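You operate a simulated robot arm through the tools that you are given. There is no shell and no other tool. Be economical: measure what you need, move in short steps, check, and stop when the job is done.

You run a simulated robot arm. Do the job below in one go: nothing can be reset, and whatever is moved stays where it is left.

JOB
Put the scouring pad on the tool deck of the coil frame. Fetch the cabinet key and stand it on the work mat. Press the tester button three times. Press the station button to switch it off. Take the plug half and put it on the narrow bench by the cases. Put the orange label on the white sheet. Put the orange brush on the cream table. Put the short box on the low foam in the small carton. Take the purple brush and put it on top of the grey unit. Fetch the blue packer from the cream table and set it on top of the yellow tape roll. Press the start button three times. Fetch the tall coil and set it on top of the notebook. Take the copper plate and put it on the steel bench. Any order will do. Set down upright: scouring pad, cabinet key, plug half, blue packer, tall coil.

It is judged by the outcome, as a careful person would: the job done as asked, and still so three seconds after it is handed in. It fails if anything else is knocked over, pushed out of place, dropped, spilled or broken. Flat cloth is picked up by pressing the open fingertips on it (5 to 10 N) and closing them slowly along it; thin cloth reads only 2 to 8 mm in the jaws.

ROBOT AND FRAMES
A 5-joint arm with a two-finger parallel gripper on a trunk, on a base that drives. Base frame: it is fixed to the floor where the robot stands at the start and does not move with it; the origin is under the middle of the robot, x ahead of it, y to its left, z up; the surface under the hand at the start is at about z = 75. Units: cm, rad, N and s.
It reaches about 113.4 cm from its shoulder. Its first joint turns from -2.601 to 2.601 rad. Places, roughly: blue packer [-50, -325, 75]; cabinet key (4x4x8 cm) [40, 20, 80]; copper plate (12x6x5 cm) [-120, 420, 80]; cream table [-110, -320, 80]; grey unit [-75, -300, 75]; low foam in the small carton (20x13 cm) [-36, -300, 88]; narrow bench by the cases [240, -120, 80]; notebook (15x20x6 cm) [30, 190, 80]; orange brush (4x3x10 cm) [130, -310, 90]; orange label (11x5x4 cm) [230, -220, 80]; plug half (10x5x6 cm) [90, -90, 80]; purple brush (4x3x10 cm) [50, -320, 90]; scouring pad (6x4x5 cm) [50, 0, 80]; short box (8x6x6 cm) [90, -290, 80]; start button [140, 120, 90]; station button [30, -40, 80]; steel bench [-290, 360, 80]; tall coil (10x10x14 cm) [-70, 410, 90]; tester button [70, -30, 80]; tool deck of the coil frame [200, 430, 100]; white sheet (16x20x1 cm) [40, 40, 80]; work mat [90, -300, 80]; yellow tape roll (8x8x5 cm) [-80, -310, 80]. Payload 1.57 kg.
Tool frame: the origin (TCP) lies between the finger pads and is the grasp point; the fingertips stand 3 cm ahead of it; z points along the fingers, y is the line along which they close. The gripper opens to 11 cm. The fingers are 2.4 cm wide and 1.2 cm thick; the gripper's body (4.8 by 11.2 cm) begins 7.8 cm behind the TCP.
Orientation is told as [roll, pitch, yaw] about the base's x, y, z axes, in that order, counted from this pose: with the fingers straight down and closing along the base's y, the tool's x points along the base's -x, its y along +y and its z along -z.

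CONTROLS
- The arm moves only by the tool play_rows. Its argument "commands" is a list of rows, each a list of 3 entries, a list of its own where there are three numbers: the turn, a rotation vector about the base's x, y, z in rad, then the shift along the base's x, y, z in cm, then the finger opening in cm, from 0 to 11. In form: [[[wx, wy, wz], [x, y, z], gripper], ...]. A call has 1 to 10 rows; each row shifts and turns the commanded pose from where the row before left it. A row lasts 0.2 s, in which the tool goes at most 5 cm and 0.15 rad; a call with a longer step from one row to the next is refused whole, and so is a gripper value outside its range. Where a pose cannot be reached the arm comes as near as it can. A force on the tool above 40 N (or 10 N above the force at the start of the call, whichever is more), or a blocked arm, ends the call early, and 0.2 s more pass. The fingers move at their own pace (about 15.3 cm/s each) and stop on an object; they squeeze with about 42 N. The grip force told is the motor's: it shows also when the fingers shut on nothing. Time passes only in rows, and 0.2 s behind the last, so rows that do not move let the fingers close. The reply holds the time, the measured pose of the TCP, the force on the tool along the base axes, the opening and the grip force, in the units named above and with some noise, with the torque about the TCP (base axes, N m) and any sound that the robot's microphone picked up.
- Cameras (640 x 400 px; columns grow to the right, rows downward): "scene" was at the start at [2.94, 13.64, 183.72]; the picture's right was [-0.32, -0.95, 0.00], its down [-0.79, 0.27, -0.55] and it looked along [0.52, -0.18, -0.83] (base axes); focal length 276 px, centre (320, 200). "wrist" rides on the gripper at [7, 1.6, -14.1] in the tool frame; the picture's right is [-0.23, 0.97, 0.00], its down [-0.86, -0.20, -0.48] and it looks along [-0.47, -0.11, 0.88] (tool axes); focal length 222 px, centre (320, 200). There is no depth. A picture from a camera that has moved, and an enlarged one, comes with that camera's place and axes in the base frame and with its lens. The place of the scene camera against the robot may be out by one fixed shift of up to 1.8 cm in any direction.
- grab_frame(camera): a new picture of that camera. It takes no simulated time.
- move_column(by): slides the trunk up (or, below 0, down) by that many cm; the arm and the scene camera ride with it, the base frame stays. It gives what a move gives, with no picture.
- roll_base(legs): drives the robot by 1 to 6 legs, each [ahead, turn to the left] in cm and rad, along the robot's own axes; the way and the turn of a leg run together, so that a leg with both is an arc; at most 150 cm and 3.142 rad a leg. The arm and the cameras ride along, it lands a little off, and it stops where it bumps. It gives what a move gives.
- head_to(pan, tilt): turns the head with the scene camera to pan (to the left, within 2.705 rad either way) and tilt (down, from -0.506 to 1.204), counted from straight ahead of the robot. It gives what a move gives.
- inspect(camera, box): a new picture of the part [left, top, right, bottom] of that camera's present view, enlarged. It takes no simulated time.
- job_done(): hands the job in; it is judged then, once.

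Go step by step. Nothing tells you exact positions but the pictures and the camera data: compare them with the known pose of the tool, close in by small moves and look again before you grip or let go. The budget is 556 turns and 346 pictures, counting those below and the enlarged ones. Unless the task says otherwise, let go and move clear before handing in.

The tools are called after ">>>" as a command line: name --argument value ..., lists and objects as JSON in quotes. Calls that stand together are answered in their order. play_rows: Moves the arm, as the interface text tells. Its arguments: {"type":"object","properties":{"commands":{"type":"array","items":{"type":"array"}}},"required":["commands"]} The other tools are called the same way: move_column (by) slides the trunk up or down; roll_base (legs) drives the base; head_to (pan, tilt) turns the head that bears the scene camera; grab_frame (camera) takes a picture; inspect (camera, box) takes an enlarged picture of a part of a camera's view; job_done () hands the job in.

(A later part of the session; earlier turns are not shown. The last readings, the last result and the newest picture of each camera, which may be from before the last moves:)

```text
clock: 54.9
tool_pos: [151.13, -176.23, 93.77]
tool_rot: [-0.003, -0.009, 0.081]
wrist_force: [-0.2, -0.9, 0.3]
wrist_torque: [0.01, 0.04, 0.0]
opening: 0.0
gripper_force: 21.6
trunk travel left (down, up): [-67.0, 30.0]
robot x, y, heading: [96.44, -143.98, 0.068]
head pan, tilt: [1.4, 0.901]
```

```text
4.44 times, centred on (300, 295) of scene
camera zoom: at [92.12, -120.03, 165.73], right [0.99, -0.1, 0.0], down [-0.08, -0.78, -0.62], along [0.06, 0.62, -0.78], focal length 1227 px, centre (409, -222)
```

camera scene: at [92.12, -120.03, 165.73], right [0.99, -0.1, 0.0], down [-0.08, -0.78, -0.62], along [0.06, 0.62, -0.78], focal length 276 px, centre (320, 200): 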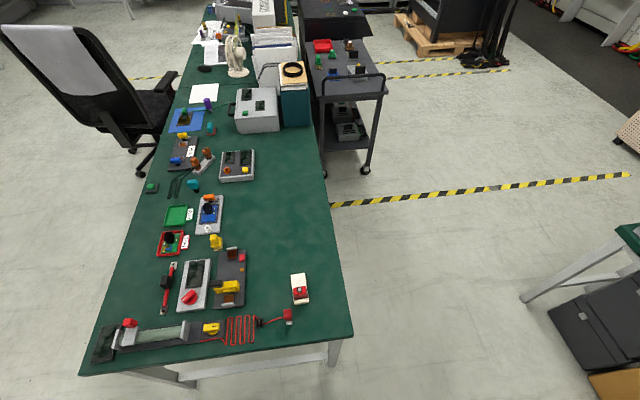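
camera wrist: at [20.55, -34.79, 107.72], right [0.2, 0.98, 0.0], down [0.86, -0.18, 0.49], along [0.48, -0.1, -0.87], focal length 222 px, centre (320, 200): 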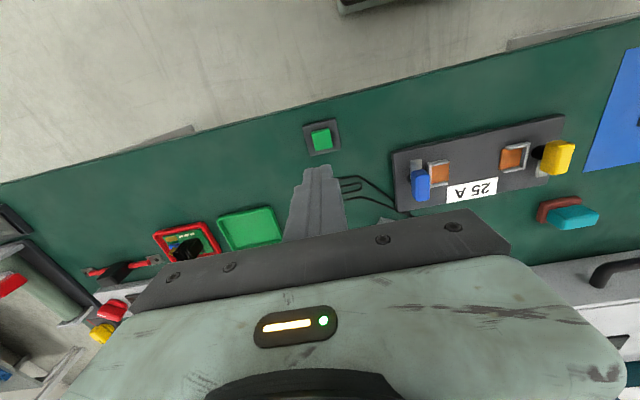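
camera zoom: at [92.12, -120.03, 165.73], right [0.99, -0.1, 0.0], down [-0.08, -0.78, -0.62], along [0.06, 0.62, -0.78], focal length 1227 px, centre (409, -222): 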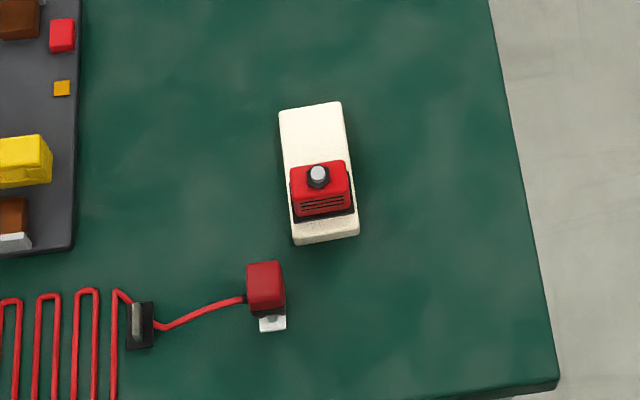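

It's a cream block with a red box on top, long side along y, centre about (88.5,-86). I raise the trunk a bit and turn the base left so the arm points over it.

>>> move_column --by 8

>>> roll_base --legs '[[0, 2.2]]'

>>> head_to --pan -0.7 --tilt 0.95

>>> grab_frame --camera "scene"

>>> grab_frame --camera "wrist"

```text
clock: 56.0
tool_pos: [151.05, -176.11, 101.67]
tool_rot: [-0.003, -0.01, 0.081]
wrist_force: [0.5, 0.3, 0.1]
wrist_torque: [-0.01, 0.03, 0.01]
opening: 0.0
gripper_force: 21.2
trunk travel left (down, up): [-75.0, 22.0]
robot x, y, heading: [96.24, -143.8, 0.07]
head pan, tilt: [1.4, 0.901]
```

```text
clock: 61.8
tool_pos: [87.56, -80.79, 101.67]
tool_rot: [-0.005, -0.008, 2.325]
wrist_force: [-0.9, -0.2, 1.2]
wrist_torque: [0.0, 0.0, -0.03]
opening: 0.0
gripper_force: 21.7
trunk travel left (down, up): [-75.0, 22.0]
robot x, y, heading: [97.31, -143.32, 2.313]
head pan, tilt: [1.4, 0.901]
```

```text
clock: 63.8
tool_pos: [87.45, -80.79, 101.63]
tool_rot: [-0.005, -0.009, 2.326]
wrist_force: [0.0, 0.7, 0.6]
wrist_torque: [0.03, 0.01, 0.01]
opening: 0.0
gripper_force: 21.0
trunk travel left (down, up): [-75.0, 22.0]
robot x, y, heading: [97.29, -143.03, 2.314]
head pan, tilt: [-0.7, 0.949]
```

```text
308 pictures are left
camera scene: at [88.15, -150.97, 173.37], right [1.0, 0.04, 0.0], down [0.03, -0.81, -0.58], along [-0.02, 0.58, -0.81], focal length 276 px, centre (320, 200)
```

scene: 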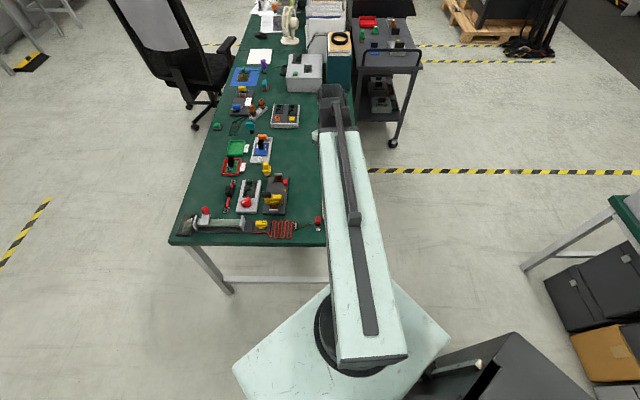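

```text
307 pictures are left
camera wrist: at [91.06, -87.21, 115.72], right [-0.86, -0.5, 0.0], down [-0.44, 0.75, 0.49], along [-0.24, 0.42, -0.87], focal length 222 px, centre (320, 200)
```

wrist: 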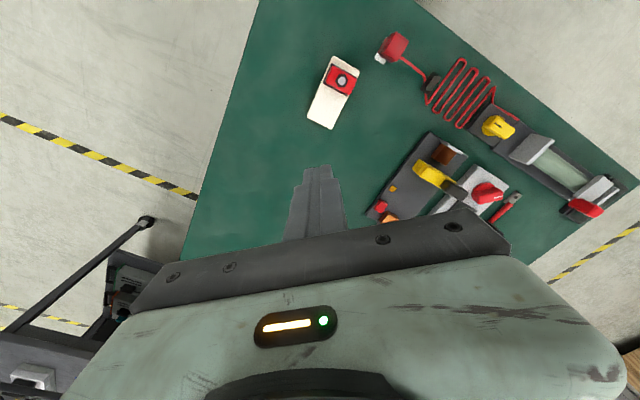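

The block's centre is about (88.3,-86.2). I turn the hand, open it, and go above it, then look again.

>>> play_rows --commands '[[[0, 0, -0.13], [0.2, -1.1, 0], 9], [[0, 0, -0.13], [0.2, -1.1, 0], 9], [[0, 0, -0.13], [0.2, -1.1, 0], 9], [[0, 0, -0.13], [0.1, -1.1, 0], 9], [[0, 0, -0.1], [0.1, -1, 0], 9]]'

>>> grab_frame --camera "wrist"

```text
clock: 65.0
tool_pos: [88.27, -86.12, 101.77]
tool_rot: [-0.005, -0.009, 1.703]
wrist_force: [-0.2, -0.3, 0.5]
wrist_torque: [0.03, -0.02, 0.0]
opening: 8.99
gripper_force: 0.0
trunk travel left (down, up): [-75.0, 22.0]
robot x, y, heading: [96.75, -143.18, 2.315]
head pan, tilt: [-0.7, 0.949]
```

```text
306 pictures are left
camera wrist: at [87.46, -93.5, 115.72], right [-1.0, 0.1, 0.0], down [0.08, 0.87, 0.49], along [0.05, 0.48, -0.87], focal length 222 px, centre (320, 200)
```

wrist: 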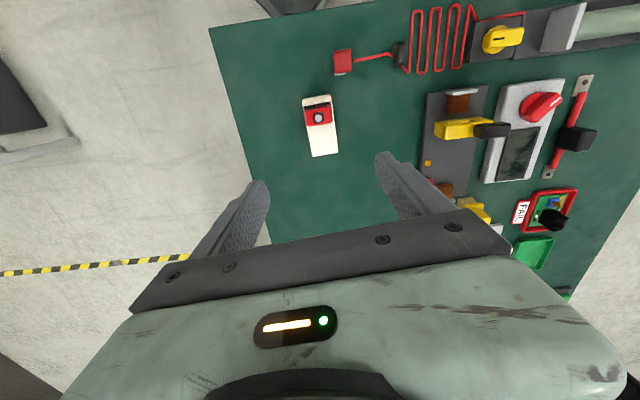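

I correct the yaw slightly and lower most of the way.

>>> play_rows --commands '[[[0, 0, -0.05], [-0.1, 0.1, 0], 9]]'

>>> move_column --by -16

>>> grab_frame --camera "wrist"

```text
clock: 65.4
tool_pos: [88.15, -86.16, 101.77]
tool_rot: [-0.004, -0.009, 1.658]
wrist_force: [-0.1, 0.5, 0.1]
wrist_torque: [0.01, 0.01, -0.06]
opening: 8.99
gripper_force: 0.1
trunk travel left (down, up): [-75.0, 22.0]
robot x, y, heading: [97.04, -142.89, 2.312]
head pan, tilt: [-0.7, 0.949]
```

```text
clock: 67.2
tool_pos: [88.22, -86.15, 85.63]
tool_rot: [-0.004, -0.01, 1.656]
wrist_force: [1.0, 0.1, 1.0]
wrist_torque: [0.02, 0.02, 0.01]
opening: 8.99
gripper_force: 0.0
trunk travel left (down, up): [-59.0, 38.0]
robot x, y, heading: [96.96, -143.15, 2.316]
head pan, tilt: [-0.7, 0.949]
```

```text
305 pictures are left
camera wrist: at [87.03, -93.38, 99.72], right [-0.99, 0.14, 0.0], down [0.12, 0.86, 0.49], along [0.07, 0.48, -0.87], focal length 222 px, centre (320, 200)
```

wrist: 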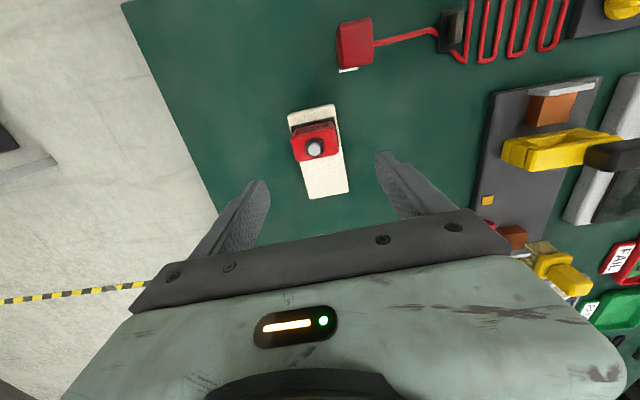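

Centred between the fingers; I lower to grip height and close.

>>> move_column --by -6.8

>>> play_rows --commands '[[[0, 0, 0], [0, 0, 0], 4], [[0, 0, 0], [0, 0, 0], 3], [[0, 0, 0], [0, 0, 0], 3]]'

>>> grab_frame --camera "wrist"

```text
clock: 68.3
tool_pos: [88.05, -86.17, 78.95]
tool_rot: [-0.004, -0.009, 1.656]
wrist_force: [0.5, -0.3, -0.2]
wrist_torque: [0.01, 0.01, 0.05]
opening: 8.99
gripper_force: 0.1
trunk travel left (down, up): [-52.2, 44.8]
robot x, y, heading: [97.1, -143.02, 2.315]
head pan, tilt: [-0.7, 0.949]
```

```text
clock: 69.1
tool_pos: [88.16, -86.12, 78.84]
tool_rot: [-0.003, -0.01, 1.657]
wrist_force: [-0.6, 0.0, 1.8]
wrist_torque: [-0.02, -0.03, -0.08]
opening: 4.69
gripper_force: 42.3
trunk travel left (down, up): [-52.2, 44.8]
robot x, y, heading: [97.04, -142.65, 2.309]
head pan, tilt: [-0.7, 0.949]
```

```text
304 pictures are left
camera wrist: at [87.03, -93.38, 92.92], right [-0.99, 0.14, 0.0], down [0.12, 0.86, 0.49], along [0.07, 0.48, -0.87], focal length 222 px, centre (320, 200)
```

wrist: 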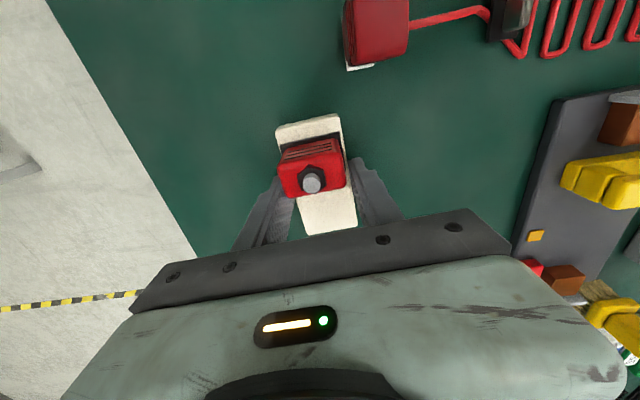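

Gripped at 4.7 cm. I lift and look toward the narrow bench.

>>> move_column --by 25

>>> head_to --pan -2.2 --tilt 0.65

>>> grab_frame --camera "scene"

>>> grab_frame --camera "wrist"

```text
clock: 71.7
tool_pos: [88.14, -86.11, 103.94]
tool_rot: [-0.004, -0.008, 1.658]
wrist_force: [0.1, -0.2, -1.5]
wrist_torque: [0.02, 0.0, -0.01]
opening: 3.9
gripper_force: 41.8
trunk travel left (down, up): [-77.2, 19.8]
robot x, y, heading: [97.09, -143.33, 2.311]
head pan, tilt: [-0.7, 0.949]
```

```text
clock: 73.2
tool_pos: [88.18, -86.07, 103.91]
tool_rot: [-0.005, -0.008, 1.655]
wrist_force: [0.3, -0.9, -0.6]
wrist_torque: [0.0, -0.01, -0.01]
opening: 3.87
gripper_force: 42.1
trunk travel left (down, up): [-77.2, 19.8]
robot x, y, heading: [96.94, -143.22, 2.313]
head pan, tilt: [-2.201, 0.649]
```

```text
303 pictures are left
camera scene: at [97.08, -157.26, 177.98], right [0.11, -0.99, 0.0], down [-0.6, -0.07, -0.8], along [0.79, 0.09, -0.6], focal length 276 px, centre (320, 200)
```

scene: 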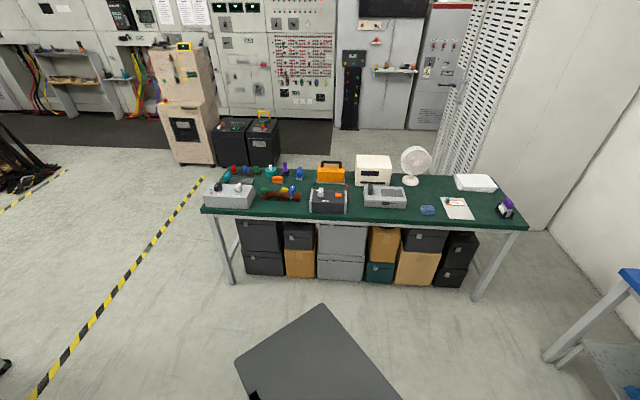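

```text
302 pictures are left
camera wrist: at [87.03, -93.37, 117.92], right [-0.99, 0.14, 0.0], down [0.12, 0.86, 0.49], along [0.07, 0.48, -0.87], focal length 222 px, centre (320, 200)
```

wrist: 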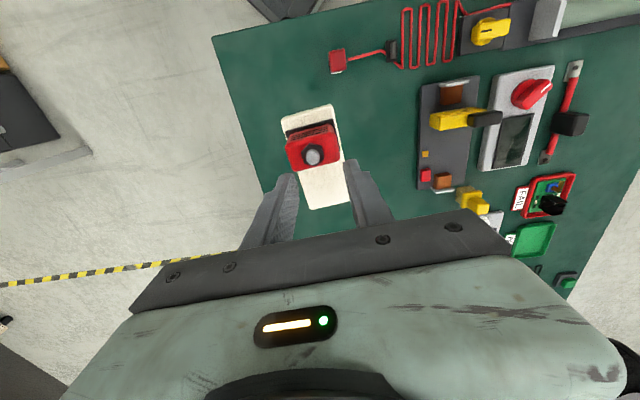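

The block is held (slipped slightly onto the red part, 3.9 cm). I zoom in on the narrow bench to choose a free spot and find the orange label.

>>> inspect --camera "scene" --box '[190, 135, 370, 235]'

>>> inspect --camera "scene" --box '[350, 135, 530, 235]'

```text
3.56 times, centred on (280, 185) of scene
camera zoom: at [97.08, -157.26, 177.98], right [0.11, -0.99, 0.0], down [-0.6, -0.07, -0.8], along [0.79, 0.09, -0.6], focal length 981 px, centre (462, 253)
```

zoom: 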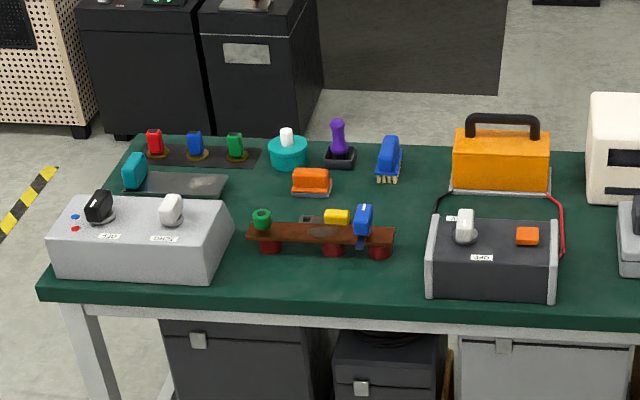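

```text
3.56 times, centred on (440, 185) of scene
camera zoom: at [97.08, -157.26, 177.98], right [0.11, -0.99, 0.0], down [-0.6, -0.07, -0.8], along [0.79, 0.09, -0.6], focal length 981 px, centre (-107, 253)
```

zoom: 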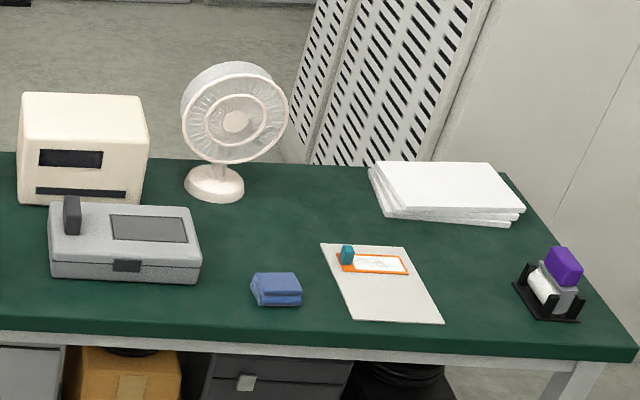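

The green bench with cases beneath is the narrow bench; I'll use the free area near (247,-203), in front of the fan. I drive over with the block lifted.

>>> roll_base --legs '[[0, -2.31], [78, 0], [0, -1.57], [45, 0], [0, 1.96]]'

>>> head_to --pan -0.7 --tilt 0.95

>>> grab_frame --camera "scene"

>>> grab_frame --camera "wrist"

```text
clock: 93.8
tool_pos: [231.68, -200.87, 103.87]
tool_rot: [-0.003, -0.01, -0.266]
wrist_force: [-0.6, 0.1, -1.0]
wrist_torque: [0.04, 0.01, -0.01]
opening: 3.91
gripper_force: 42.0
trunk travel left (down, up): [-77.2, 19.8]
robot x, y, heading: [175.19, -190.03, 0.388]
head pan, tilt: [-2.201, 0.649]
```

```text
clock: 95.4
tool_pos: [231.55, -200.79, 103.8]
tool_rot: [-0.005, -0.008, -0.267]
wrist_force: [-0.1, 0.2, -1.1]
wrist_torque: [0.0, 0.01, 0.01]
opening: 3.91
gripper_force: 41.8
trunk travel left (down, up): [-77.2, 19.8]
robot x, y, heading: [174.98, -190.21, 0.387]
head pan, tilt: [-0.7, 0.949]
```

```text
299 pictures are left
camera scene: at [172.37, -178.88, 175.57], right [-0.31, -0.95, 0.0], down [-0.77, 0.25, -0.58], along [0.55, -0.18, -0.81], focal length 276 px, centre (320, 200)
```

scene: 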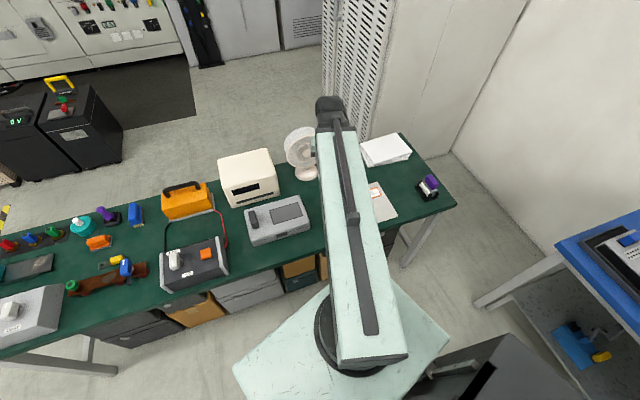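

```text
298 pictures are left
camera wrist: at [225.23, -197.49, 117.92], right [0.47, 0.88, 0.0], down [0.77, -0.41, 0.49], along [0.43, -0.23, -0.87], focal length 222 px, centre (320, 200)
```

wrist: 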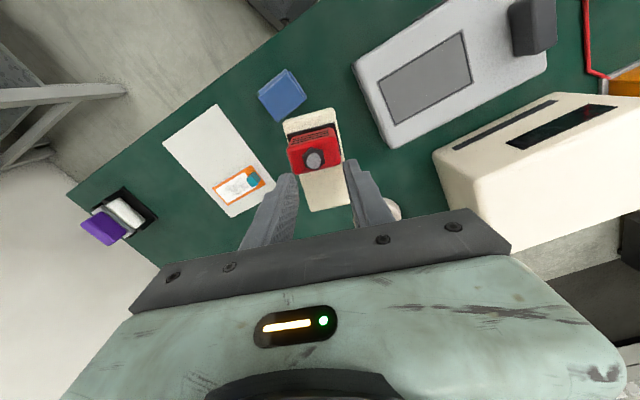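

I place it at about (236,-204), between paper, cloth, case and fan. I move there and lower.

>>> play_rows --commands '[[[0, 0, 0], [4.2, -2, 0], 3], [[0, 0, 0], [0.2, -1.2, 0], 3]]'

>>> move_column --by -19

>>> grab_frame --camera "wrist"

>>> grab_frame --camera "scene"

```text
clock: 96.0
tool_pos: [236.11, -204.36, 103.87]
tool_rot: [-0.004, -0.008, -0.266]
wrist_force: [0.0, 0.1, -0.9]
wrist_torque: [0.0, -0.01, -0.01]
opening: 3.91
gripper_force: 41.6
trunk travel left (down, up): [-77.2, 19.8]
robot x, y, heading: [175.29, -190.23, 0.385]
head pan, tilt: [-0.7, 0.949]
```

```text
clock: 98.1
tool_pos: [236.02, -204.45, 84.96]
tool_rot: [-0.004, -0.011, -0.264]
wrist_force: [0.1, -0.3, -0.9]
wrist_torque: [0.02, 0.01, 0.01]
opening: 3.88
gripper_force: 42.0
trunk travel left (down, up): [-58.2, 38.8]
robot x, y, heading: [175.17, -190.34, 0.381]
head pan, tilt: [-0.7, 0.949]
```

```text
297 pictures are left
camera wrist: at [229.57, -200.9, 98.92], right [0.47, 0.88, 0.0], down [0.77, -0.41, 0.49], along [0.43, -0.23, -0.87], focal length 222 px, centre (320, 200)
```

wrist: 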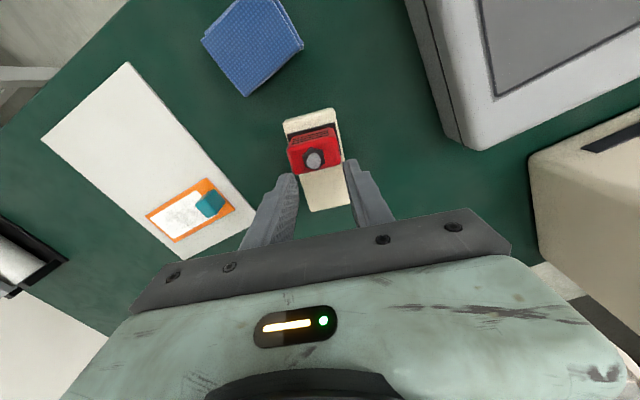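

```text
296 pictures are left
camera scene: at [172.37, -178.87, 156.57], right [-0.31, -0.95, 0.0], down [-0.77, 0.25, -0.58], along [0.55, -0.18, -0.81], focal length 276 px, centre (320, 200)
```

scene: 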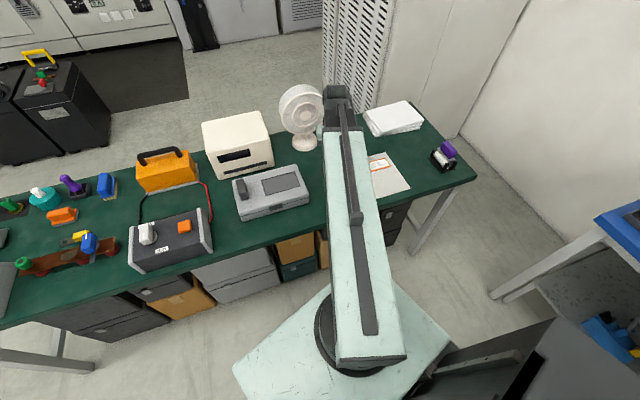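

No contact so far; lowering gently.

>>> move_column --by -3.5

>>> inspect --camera "scene" --box '[260, 60, 420, 180]'

```text
clock: 98.9
tool_pos: [236.11, -204.38, 81.38]
tool_rot: [-0.005, -0.009, -0.266]
wrist_force: [-0.1, 0.7, -0.7]
wrist_torque: [0.04, -0.01, 0.01]
opening: 3.94
gripper_force: 41.8
trunk travel left (down, up): [-54.7, 42.3]
robot x, y, heading: [175.07, -190.34, 0.379]
head pan, tilt: [-0.7, 0.949]
```

```text
3.33 times, centred on (340, 120) of scene
camera zoom: at [172.39, -178.88, 153.04], right [-0.31, -0.95, 0.0], down [-0.77, 0.25, -0.58], along [0.55, -0.18, -0.81], focal length 920 px, centre (253, 467)
```

zoom: 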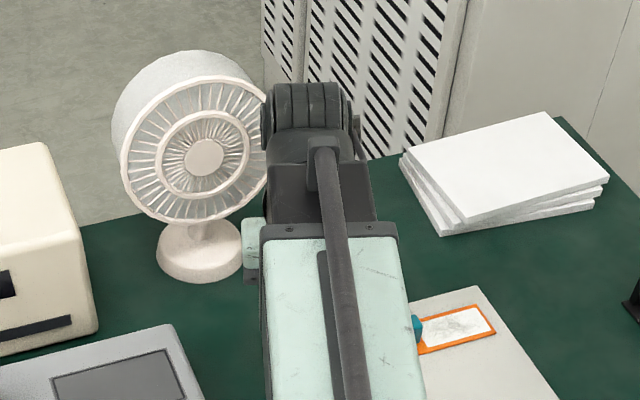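

>>> move_column --by -0.7

>>> move_column --by -0.5

```text
clock: 99.5
tool_pos: [235.75, -204.33, 80.75]
tool_rot: [-0.003, -0.01, -0.265]
wrist_force: [3.2, -0.4, 27.2]
wrist_torque: [0.26, 0.12, 0.05]
opening: 3.92
gripper_force: 41.8
trunk travel left (down, up): [-54.0, 43.0]
robot x, y, heading: [174.95, -190.38, 0.382]
head pan, tilt: [-0.7, 0.949]
```

```text
clock: 100.0
tool_pos: [235.92, -204.24, 80.33]
tool_rot: [-0.003, -0.009, -0.265]
wrist_force: [-0.6, 1.2, 23.6]
wrist_torque: [0.34, 0.11, 0.0]
opening: 3.92
gripper_force: 42.1
trunk travel left (down, up): [-53.5, 43.5]
robot x, y, heading: [175.43, -190.32, 0.383]
head pan, tilt: [-0.7, 0.949]
```

The block rests on the bench. I open the fingers and rise.

>>> play_rows --commands '[[[0, 0, 0], [0, 0, 0], 4.5], [[0, 0, 0], [0, 0, 0], 6.5], [[0, 0, 0], [0, 0, 0], 7]]'

>>> move_column --by 16

>>> grab_frame --camera "wrist"

```text
clock: 100.8
tool_pos: [236.04, -204.24, 80.23]
tool_rot: [-0.003, -0.009, -0.265]
wrist_force: [-1.0, 0.5, 0.8]
wrist_torque: [-0.02, 0.03, 0.02]
opening: 7.01
gripper_force: 0.0
trunk travel left (down, up): [-53.5, 43.5]
robot x, y, heading: [175.17, -189.82, 0.381]
head pan, tilt: [-0.7, 0.949]
```

```text
clock: 102.6
tool_pos: [235.93, -204.37, 96.15]
tool_rot: [-0.003, -0.01, -0.267]
wrist_force: [-0.3, 0.1, 0.2]
wrist_torque: [-0.04, -0.03, 0.0]
opening: 6.99
gripper_force: 0.1
trunk travel left (down, up): [-69.5, 27.5]
robot x, y, heading: [175.2, -190.4, 0.38]
head pan, tilt: [-0.7, 0.949]
```

```text
294 pictures are left
camera wrist: at [229.57, -200.89, 110.22], right [0.47, 0.88, 0.0], down [0.77, -0.41, 0.49], along [0.43, -0.23, -0.87], focal length 222 px, centre (320, 200)
```

wrist: 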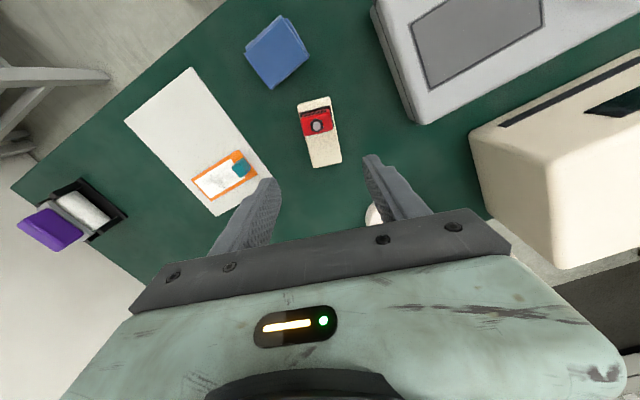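

The plug half stands on the narrow bench. Next is the orange label with the teal handle near (235,-219); I zoom in on it.

>>> inspect --camera "wrist" --box '[160, 110, 300, 220]'

>>> inspect --camera "scene" --box '[340, 60, 480, 180]'

```text
3.64 times, centred on (230, 165) of wrist
camera zoom: at [229.57, -200.89, 110.22], right [0.47, 0.88, 0.0], down [0.77, -0.41, 0.49], along [0.43, -0.23, -0.87], focal length 808 px, centre (647, 327)
```

zoom: 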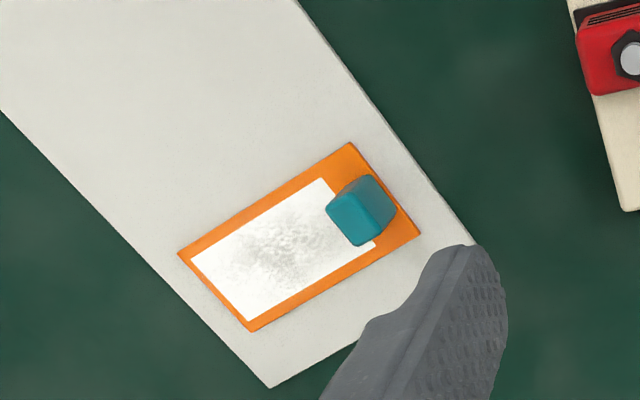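

```text
3.33 times, centred on (410, 120) of scene
camera zoom: at [172.37, -178.87, 167.87], right [-0.31, -0.95, 0.0], down [-0.77, 0.25, -0.58], along [0.55, -0.18, -0.81], focal length 920 px, centre (20, 467)
```

zoom: 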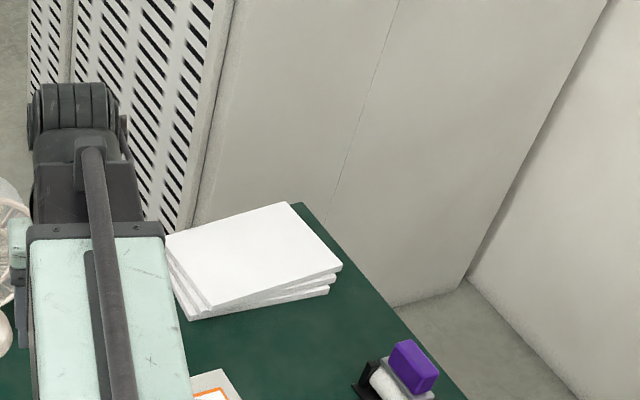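

The label lies with its long side along y; the teal handle is at about (235,-218). I position with the fingers closing along y.

>>> play_rows --commands '[[[0, 0, 0.09], [-0.3, -4.6, 0], 6], [[0, 0, 0.09], [-0.3, -4.6, 0], 6], [[0, 0, 0.09], [-0.3, -4.6, 0], 6]]'

>>> grab_frame --camera "wrist"

```text
clock: 103.4
tool_pos: [235.19, -218.26, 96.16]
tool_rot: [-0.004, -0.008, 0.006]
wrist_force: [0.2, 0.8, -0.4]
wrist_torque: [0.0, 0.01, 0.02]
opening: 5.98
gripper_force: 0.0
trunk travel left (down, up): [-69.5, 27.5]
robot x, y, heading: [175.1, -189.97, 0.385]
head pan, tilt: [-0.7, 0.949]
```

```text
291 pictures are left
camera wrist: at [228.12, -216.58, 110.22], right [0.22, 0.98, 0.0], down [0.85, -0.19, 0.49], along [0.47, -0.11, -0.87], focal length 222 px, centre (320, 200)
```

wrist: 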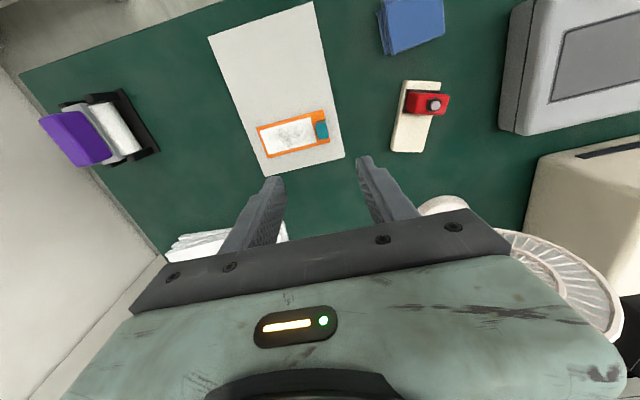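

Handle at (234.5,-218.0). I adjust and lower partway.

>>> play_rows --commands '[[[0, 0, 0], [-0.5, 0.2, 0], 6]]'

>>> move_column --by -12

>>> grab_frame --camera "wrist"

```text
clock: 103.8
tool_pos: [234.74, -217.95, 96.19]
tool_rot: [-0.005, -0.01, 0.005]
wrist_force: [-0.1, 0.7, 0.6]
wrist_torque: [0.0, 0.0, 0.01]
opening: 6.03
gripper_force: 0.0
trunk travel left (down, up): [-69.5, 27.5]
robot x, y, heading: [175.3, -189.63, 0.378]
head pan, tilt: [-0.7, 0.949]
```

```text
clock: 105.3
tool_pos: [234.67, -217.89, 84.14]
tool_rot: [-0.003, -0.009, 0.005]
wrist_force: [0.4, 0.3, -0.4]
wrist_torque: [0.0, -0.01, -0.02]
opening: 5.99
gripper_force: 0.0
trunk travel left (down, up): [-57.5, 39.5]
robot x, y, heading: [175.35, -190.51, 0.378]
head pan, tilt: [-0.7, 0.949]
```

```text
290 pictures are left
camera wrist: at [227.57, -216.27, 98.22], right [0.22, 0.97, 0.0], down [0.85, -0.19, 0.49], along [0.47, -0.11, -0.87], focal length 222 px, centre (320, 200)
```

wrist: 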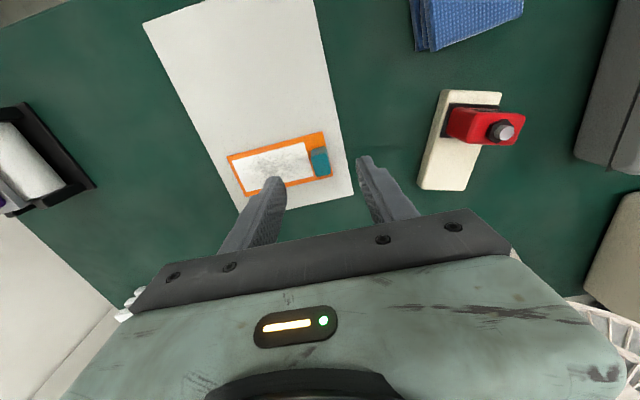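

Aligned. I lower 4 cm and close.

>>> move_column --by -4.2

>>> inspect --camera "wrist" --box '[200, 120, 440, 270]'

```text
clock: 106.2
tool_pos: [234.68, -217.95, 80.01]
tool_rot: [-0.004, -0.01, 0.006]
wrist_force: [-0.4, 0.4, 0.4]
wrist_torque: [0.0, 0.02, 0.01]
opening: 6.0
gripper_force: 0.0
trunk travel left (down, up): [-53.3, 43.7]
robot x, y, heading: [175.08, -190.21, 0.386]
head pan, tilt: [-0.7, 0.949]
```

```text
2.67 times, centred on (320, 195) of wrist
camera zoom: at [227.57, -216.27, 94.02], right [0.22, 0.97, 0.0], down [0.85, -0.19, 0.49], along [0.47, -0.11, -0.87], focal length 592 px, centre (320, 213)
```

zoom: 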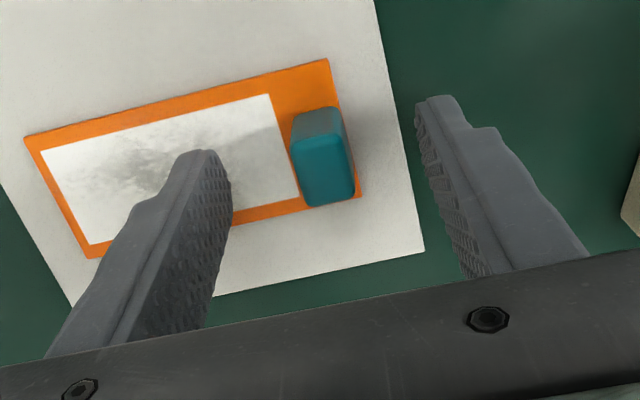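

Well aligned. A bit lower, then close.

>>> move_column --by -0.5

>>> play_rows --commands '[[[0, 0, 0], [-0.2, 0, 0], 4], [[0, 0, 0], [0, 0, 0], 2.5], [[0, 0, 0], [0, 0, 0], 1], [[0, 0, 0], [0, 0, 0], 0.5]]'

>>> inspect --camera "wrist" --box '[200, 120, 440, 270]'

```text
clock: 106.7
tool_pos: [234.76, -217.83, 79.51]
tool_rot: [-0.003, -0.01, 0.005]
wrist_force: [-1.3, 1.0, 0.6]
wrist_torque: [0.01, -0.02, -0.02]
opening: 6.0
gripper_force: 0.1
trunk travel left (down, up): [-52.8, 44.2]
robot x, y, heading: [175.14, -190.23, 0.383]
head pan, tilt: [-0.7, 0.949]
```

```text
clock: 107.7
tool_pos: [234.52, -218.0, 79.48]
tool_rot: [-0.005, -0.009, 0.005]
wrist_force: [0.1, -0.1, -0.5]
wrist_torque: [-0.02, 0.04, 0.02]
opening: 1.44
gripper_force: 30.5
trunk travel left (down, up): [-52.8, 44.2]
robot x, y, heading: [175.13, -189.83, 0.384]
head pan, tilt: [-0.7, 0.949]
```

```text
2.67 times, centred on (320, 195) of wrist
camera zoom: at [227.39, -216.28, 93.52], right [0.22, 0.97, 0.0], down [0.85, -0.19, 0.49], along [0.47, -0.11, -0.87], focal length 592 px, centre (320, 213)
```

zoom: 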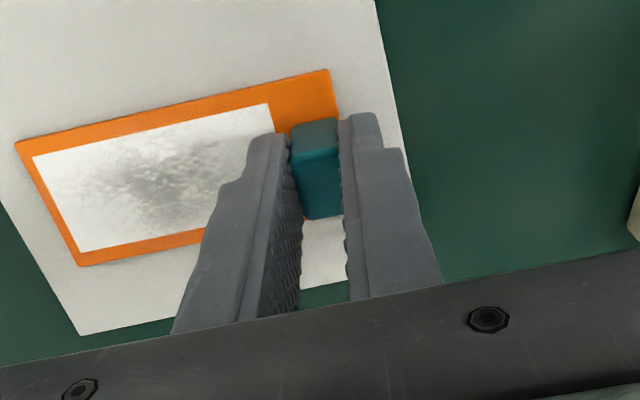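

Handle gripped at 1.4 cm. I lift, then back out and go round the main bench's right end toward the white sheet.

>>> move_column --by 27

>>> roll_base --legs '[[0, -0.385], [-50, 0]]'

>>> grab_frame --camera "wrist"

```text
clock: 110.5
tool_pos: [234.54, -217.87, 106.54]
tool_rot: [-0.004, -0.009, 0.006]
wrist_force: [0.0, -0.2, -0.4]
wrist_torque: [-0.01, -0.01, 0.0]
opening: 1.4
gripper_force: 30.8
trunk travel left (down, up): [-79.8, 17.2]
robot x, y, heading: [175.43, -190.45, 0.383]
head pan, tilt: [-0.7, 0.949]
```

```text
clock: 114.6
tool_pos: [169.68, -237.97, 106.51]
tool_rot: [-0.005, -0.009, -0.38]
wrist_force: [-0.2, -0.2, -0.3]
wrist_torque: [-0.01, -0.02, -0.02]
opening: 1.42
gripper_force: 30.9
trunk travel left (down, up): [-79.8, 17.2]
robot x, y, heading: [125.31, -190.02, -0.004]
head pan, tilt: [-0.7, 0.949]
```

```text
287 pictures are left
camera wrist: at [163.73, -233.84, 120.53], right [0.57, 0.82, 0.0], down [0.72, -0.5, 0.49], along [0.4, -0.28, -0.87], focal length 222 px, centre (320, 200)
```

wrist: 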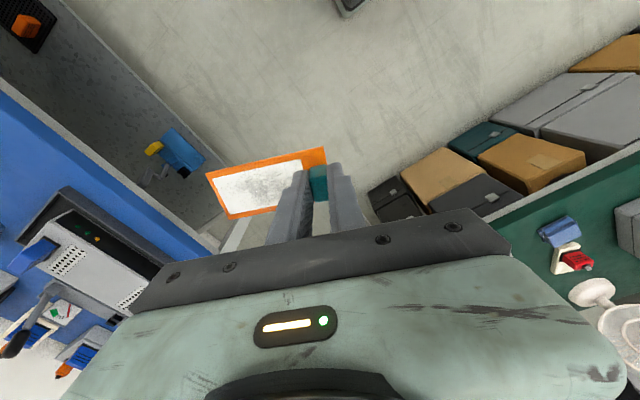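

The label is held level. I continue: reverse along y=-190, then turn and drive to (-25,-10).

>>> roll_base --legs '[[-150, 0], [0, 1.575], [120, 0]]'

>>> head_to --pan -0.6 --tilt 0.8

>>> grab_frame --camera "scene"

```text
clock: 131.5
tool_pos: [20.36, -23.84, 106.46]
tool_rot: [-0.005, -0.009, 1.219]
wrist_force: [-0.3, 0.2, -0.3]
wrist_torque: [0.01, 0.04, 0.01]
opening: 1.44
gripper_force: 30.4
trunk travel left (down, up): [-79.8, 17.2]
robot x, y, heading: [-25.96, -69.8, 1.594]
head pan, tilt: [-0.7, 0.949]
```

```text
clock: 132.2
tool_pos: [20.43, -23.68, 106.45]
tool_rot: [-0.006, -0.007, 1.218]
wrist_force: [-0.3, -0.6, -0.7]
wrist_torque: [0.01, 0.01, 0.01]
opening: 1.42
gripper_force: 30.0
trunk travel left (down, up): [-79.8, 17.2]
robot x, y, heading: [-26.15, -69.59, 1.602]
head pan, tilt: [-0.6, 0.799]
```

```text
286 pictures are left
camera scene: at [-37.93, -68.27, 179.32], right [0.84, -0.54, 0.0], down [-0.39, -0.6, -0.7], along [0.38, 0.58, -0.72], focal length 276 px, centre (320, 200)
```

scene: 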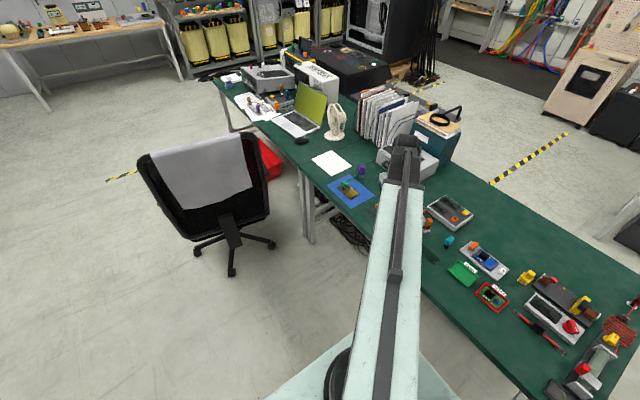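

The chair's back is at about y=40, x -60..-10, so I stop at y≈-15, from where the sheet at (40,39) is in reach.

>>> roll_base --legs '[[52, -0.1]]'

>>> grab_frame --camera "scene"

>>> grab_frame --camera "wrist"

```text
clock: 135.2
tool_pos: [24.98, 24.29, 106.49]
tool_rot: [-0.006, -0.009, 1.134]
wrist_force: [0.7, 0.0, -0.9]
wrist_torque: [0.01, -0.02, -0.02]
opening: 1.43
gripper_force: 30.3
trunk travel left (down, up): [-79.8, 17.2]
robot x, y, heading: [-25.53, -17.59, 1.505]
head pan, tilt: [-0.6, 0.799]
```

```text
285 pictures are left
camera scene: at [-37.09, -15.07, 179.32], right [0.79, -0.62, 0.0], down [-0.44, -0.56, -0.7], along [0.43, 0.55, -0.72], focal length 276 px, centre (320, 200)
```

scene: 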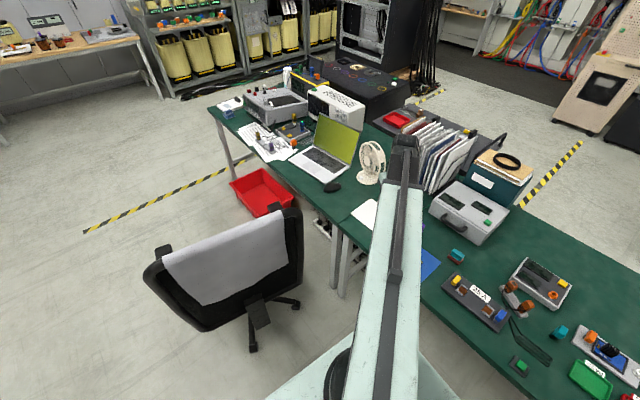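

```text
284 pictures are left
camera wrist: at [20.39, 18.44, 120.51], right [-0.79, 0.62, 0.0], down [0.54, 0.69, 0.49], along [0.3, 0.38, -0.87], focal length 222 px, centre (320, 200)
```

wrist: 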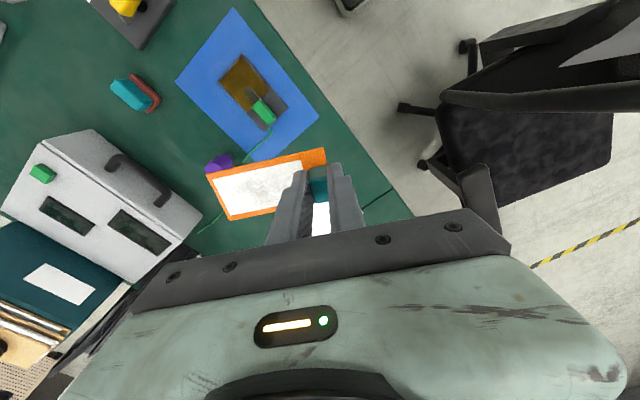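

The sheet's centre is about (38.3,38). I move the hand so the label's middle comes over it, turning it to lie along y.

>>> play_rows --commands '[[[0, 0, -0.14], [1.66, 2.2, 0], 0.5], [[0, 0, -0.14], [1.66, 2.2, 0], 0.5], [[0, 0, -0.14], [1.66, 2.2, 0], 0.5], [[0, 0, -0.14], [1.66, 2.2, 0], 0.5], [[0, 0, -0.14], [1.66, 2.2, 0], 0.5], [[0, 0, -0.14], [1.66, 2.2, 0], 0.5], [[0, 0, -0.14], [1.66, 2.2, 0], 0.5], [[0, 0, -0.14], [1.66, 2.2, 0], 0.5]]'

>>> move_column --by -15

>>> grab_frame --camera "wrist"

```text
clock: 137.0
tool_pos: [38.5, 41.48, 106.39]
tool_rot: [-0.005, -0.008, 0.012]
wrist_force: [-0.2, -0.8, 0.9]
wrist_torque: [-0.01, 0.0, 0.0]
opening: 1.44
gripper_force: 30.4
trunk travel left (down, up): [-79.8, 17.2]
robot x, y, heading: [-25.5, -18.07, 1.503]
head pan, tilt: [-0.6, 0.799]
```

```text
clock: 138.8
tool_pos: [38.4, 41.24, 91.41]
tool_rot: [-0.005, -0.009, 0.016]
wrist_force: [-0.2, 1.6, -0.1]
wrist_torque: [0.0, 0.03, 0.04]
opening: 1.44
gripper_force: 30.6
trunk travel left (down, up): [-64.8, 32.2]
robot x, y, heading: [-25.3, -17.69, 1.501]
head pan, tilt: [-0.6, 0.799]
```

```text
283 pictures are left
camera wrist: at [31.26, 42.91, 105.52], right [0.21, 0.98, 0.0], down [0.85, -0.18, 0.49], along [0.47, -0.11, -0.87], focal length 222 px, centre (320, 200)
```

wrist: 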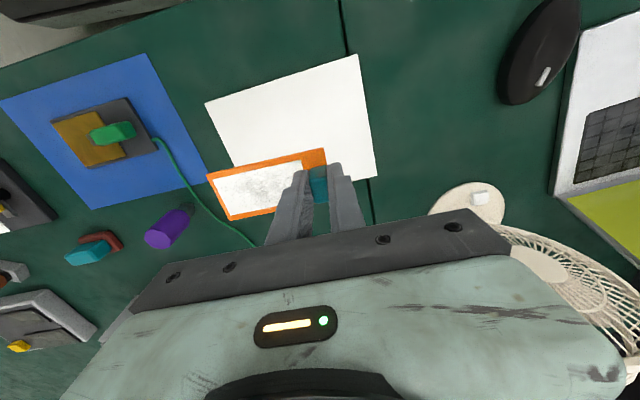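

The label is over the sheet. I lower toward it.

>>> move_column --by -10

>>> move_column --by -1

```text
clock: 140.1
tool_pos: [38.47, 41.43, 81.47]
tool_rot: [-0.004, -0.008, 0.014]
wrist_force: [-0.3, -0.3, -0.1]
wrist_torque: [0.04, 0.01, 0.01]
opening: 1.42
gripper_force: 30.5
trunk travel left (down, up): [-54.8, 42.2]
robot x, y, heading: [-25.63, -17.24, 1.506]
head pan, tilt: [-0.6, 0.799]
```

```text
clock: 140.7
tool_pos: [38.42, 41.36, 80.58]
tool_rot: [-0.005, -0.009, 0.015]
wrist_force: [-0.6, 1.0, -0.5]
wrist_torque: [0.03, -0.02, -0.01]
opening: 1.42
gripper_force: 30.6
trunk travel left (down, up): [-53.8, 43.2]
robot x, y, heading: [-25.72, -17.65, 1.505]
head pan, tilt: [-0.6, 0.799]
```

>>> move_column --by -0.6

>>> inspect --camera "wrist" --box '[180, 60, 420, 240]'

```text
clock: 141.2
tool_pos: [38.38, 41.4, 79.89]
tool_rot: [-0.004, -0.008, 0.014]
wrist_force: [0.0, -0.8, 0.6]
wrist_torque: [0.03, -0.02, 0.01]
opening: 1.43
gripper_force: 30.6
trunk travel left (down, up): [-53.2, 43.8]
robot x, y, heading: [-25.31, -17.74, 1.509]
head pan, tilt: [-0.6, 0.799]
```

```text
2.22 times, centred on (300, 150) of wrist
camera zoom: at [31.26, 42.92, 93.91], right [0.21, 0.98, 0.0], down [0.85, -0.18, 0.49], along [0.47, -0.11, -0.87], focal length 494 px, centre (364, 311)
```

zoom: 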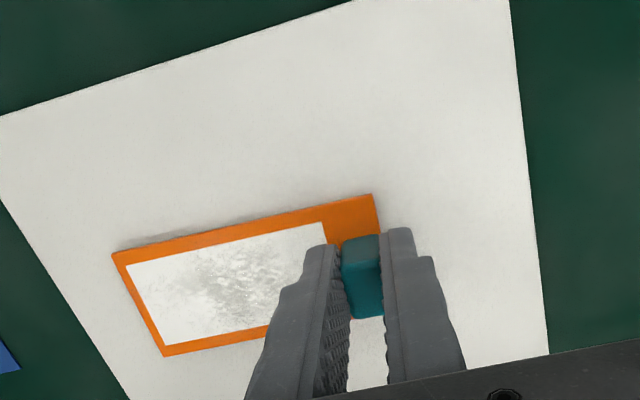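

Almost touching; a last small step, then release.

>>> move_column --by -0.3

>>> play_rows --commands '[[[0, 0, 0], [0, 0, 0], 1.5], [[0, 0, 0], [0, 0, 0], 2.5], [[0, 0, 0], [0, 0, 0], 4]]'

>>> move_column --by 18

>>> grab_frame --camera "wrist"

```text
clock: 141.8
tool_pos: [38.43, 41.47, 79.55]
tool_rot: [-0.004, -0.009, 0.016]
wrist_force: [0.4, 1.4, 8.7]
wrist_torque: [0.01, -0.05, 0.02]
opening: 1.44
gripper_force: 30.8
trunk travel left (down, up): [-52.9, 44.1]
robot x, y, heading: [-25.13, -17.67, 1.507]
head pan, tilt: [-0.6, 0.799]
```

```text
clock: 142.6
tool_pos: [38.42, 41.26, 79.54]
tool_rot: [-0.005, -0.008, 0.016]
wrist_force: [0.4, -0.3, 0.0]
wrist_torque: [-0.03, 0.0, 0.01]
opening: 4.01
gripper_force: 0.0
trunk travel left (down, up): [-52.9, 44.1]
robot x, y, heading: [-25.48, -17.69, 1.507]
head pan, tilt: [-0.6, 0.799]
```

```text
clock: 144.6
tool_pos: [38.47, 41.4, 97.61]
tool_rot: [-0.004, -0.009, 0.015]
wrist_force: [-0.2, 0.0, -0.5]
wrist_torque: [-0.02, 0.04, 0.0]
opening: 4.01
gripper_force: 0.1
trunk travel left (down, up): [-70.9, 26.1]
robot x, y, heading: [-25.32, -17.56, 1.507]
head pan, tilt: [-0.6, 0.799]
```

```text
281 pictures are left
camera wrist: at [31.26, 42.92, 111.61], right [0.21, 0.98, 0.0], down [0.85, -0.18, 0.49], along [0.47, -0.11, -0.87], focal length 222 px, centre (320, 200)
```

wrist: 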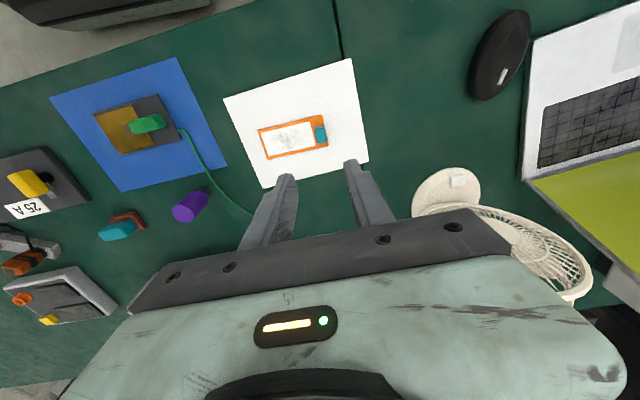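

The label is on the sheet. Now I check the purple piece (about (45,17)) as the cabinet key.

>>> inspect --camera "wrist" --box '[60, 90, 260, 260]'

>>> inspect --camera "scene" --box '[360, 220, 540, 330]'

```text
2.35 times, centred on (160, 175) of wrist
camera zoom: at [31.26, 42.92, 111.61], right [0.21, 0.98, 0.0], down [0.85, -0.18, 0.49], along [0.47, -0.11, -0.87], focal length 523 px, centre (696, 259)
```

zoom: 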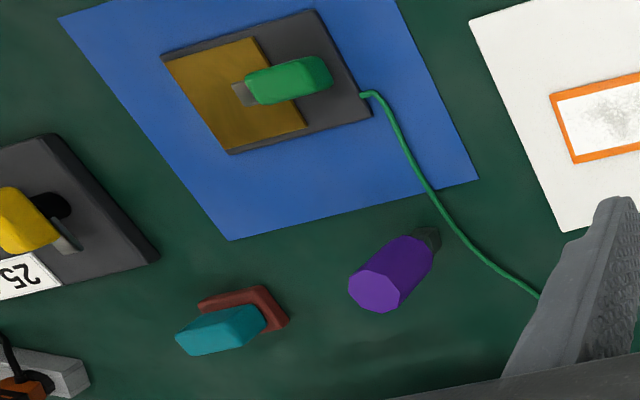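

```text
3.56 times, centred on (450, 275) of scene
camera zoom: at [-37.09, -15.11, 170.42], right [0.79, -0.62, 0.0], down [-0.44, -0.56, -0.7], along [0.43, 0.55, -0.72], focal length 981 px, centre (-142, -67)
```

zoom: 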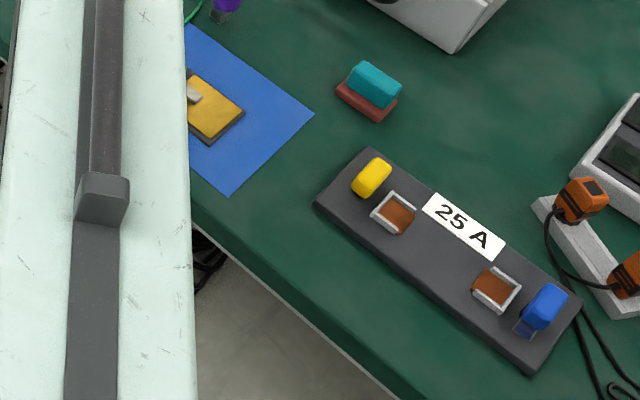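

The purple key stands upright at about (44.6,18.5). I move above it with the fingers opened.

>>> play_rows --commands '[[[0, 0, 0], [1.24, -4.58, 0], 8], [[0, 0, 0], [1.24, -4.58, 0], 8], [[0, 0, 0], [1.24, -4.58, 0], 8], [[0, 0, 0], [1.24, -4.58, 0], 8], [[0, 0, 0], [1.24, -4.58, 0], 8]]'

>>> grab_frame --camera "wrist"

```text
clock: 145.8
tool_pos: [44.92, 18.34, 97.56]
tool_rot: [-0.003, -0.008, 0.017]
wrist_force: [0.3, 0.9, -0.1]
wrist_torque: [-0.01, -0.01, 0.0]
opening: 8.03
gripper_force: 0.0
out of reach, approached as far as the arm can: row 5
trunk travel left (down, up): [-70.9, 26.1]
robot x, y, heading: [-25.41, -17.51, 1.512]
head pan, tilt: [-0.6, 0.799]
```

```text
278 pictures are left
camera wrist: at [37.73, 19.81, 111.62], right [0.21, 0.98, 0.0], down [0.85, -0.18, 0.49], along [0.48, -0.1, -0.87], focal length 222 px, centre (320, 200)
```

wrist: 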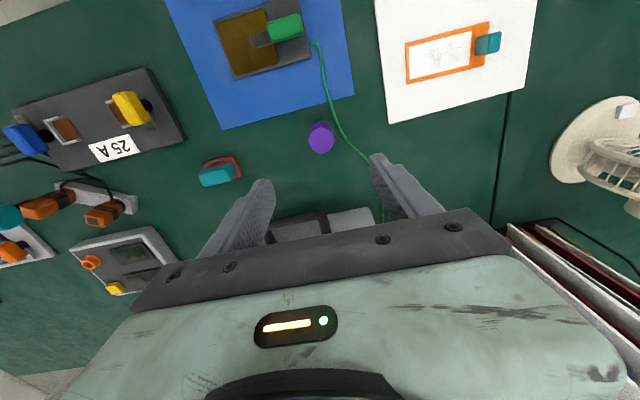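

Centred on the key. I lower to 80.5 and close.

>>> move_column --by -12

>>> grab_frame --camera "wrist"

```text
clock: 147.3
tool_pos: [44.84, 18.35, 85.59]
tool_rot: [-0.004, -0.008, 0.015]
wrist_force: [-0.4, 0.3, -0.4]
wrist_torque: [0.01, 0.01, 0.02]
opening: 8.01
gripper_force: 0.0
trunk travel left (down, up): [-58.9, 38.1]
robot x, y, heading: [-25.42, -18.16, 1.507]
head pan, tilt: [-0.6, 0.799]
```

```text
277 pictures are left
camera wrist: at [37.73, 19.85, 99.62], right [0.21, 0.98, 0.0], down [0.85, -0.18, 0.49], along [0.47, -0.11, -0.87], focal length 222 px, centre (320, 200)
```

wrist: 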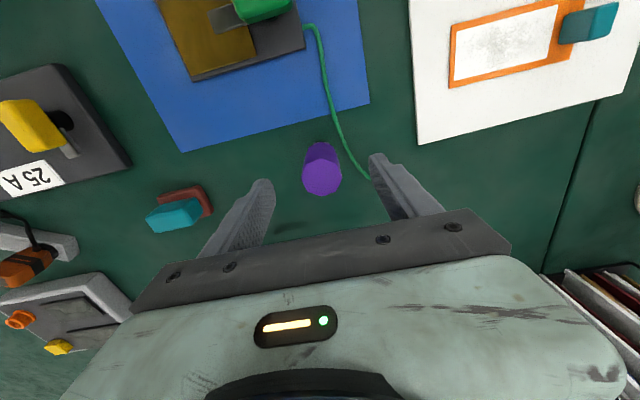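

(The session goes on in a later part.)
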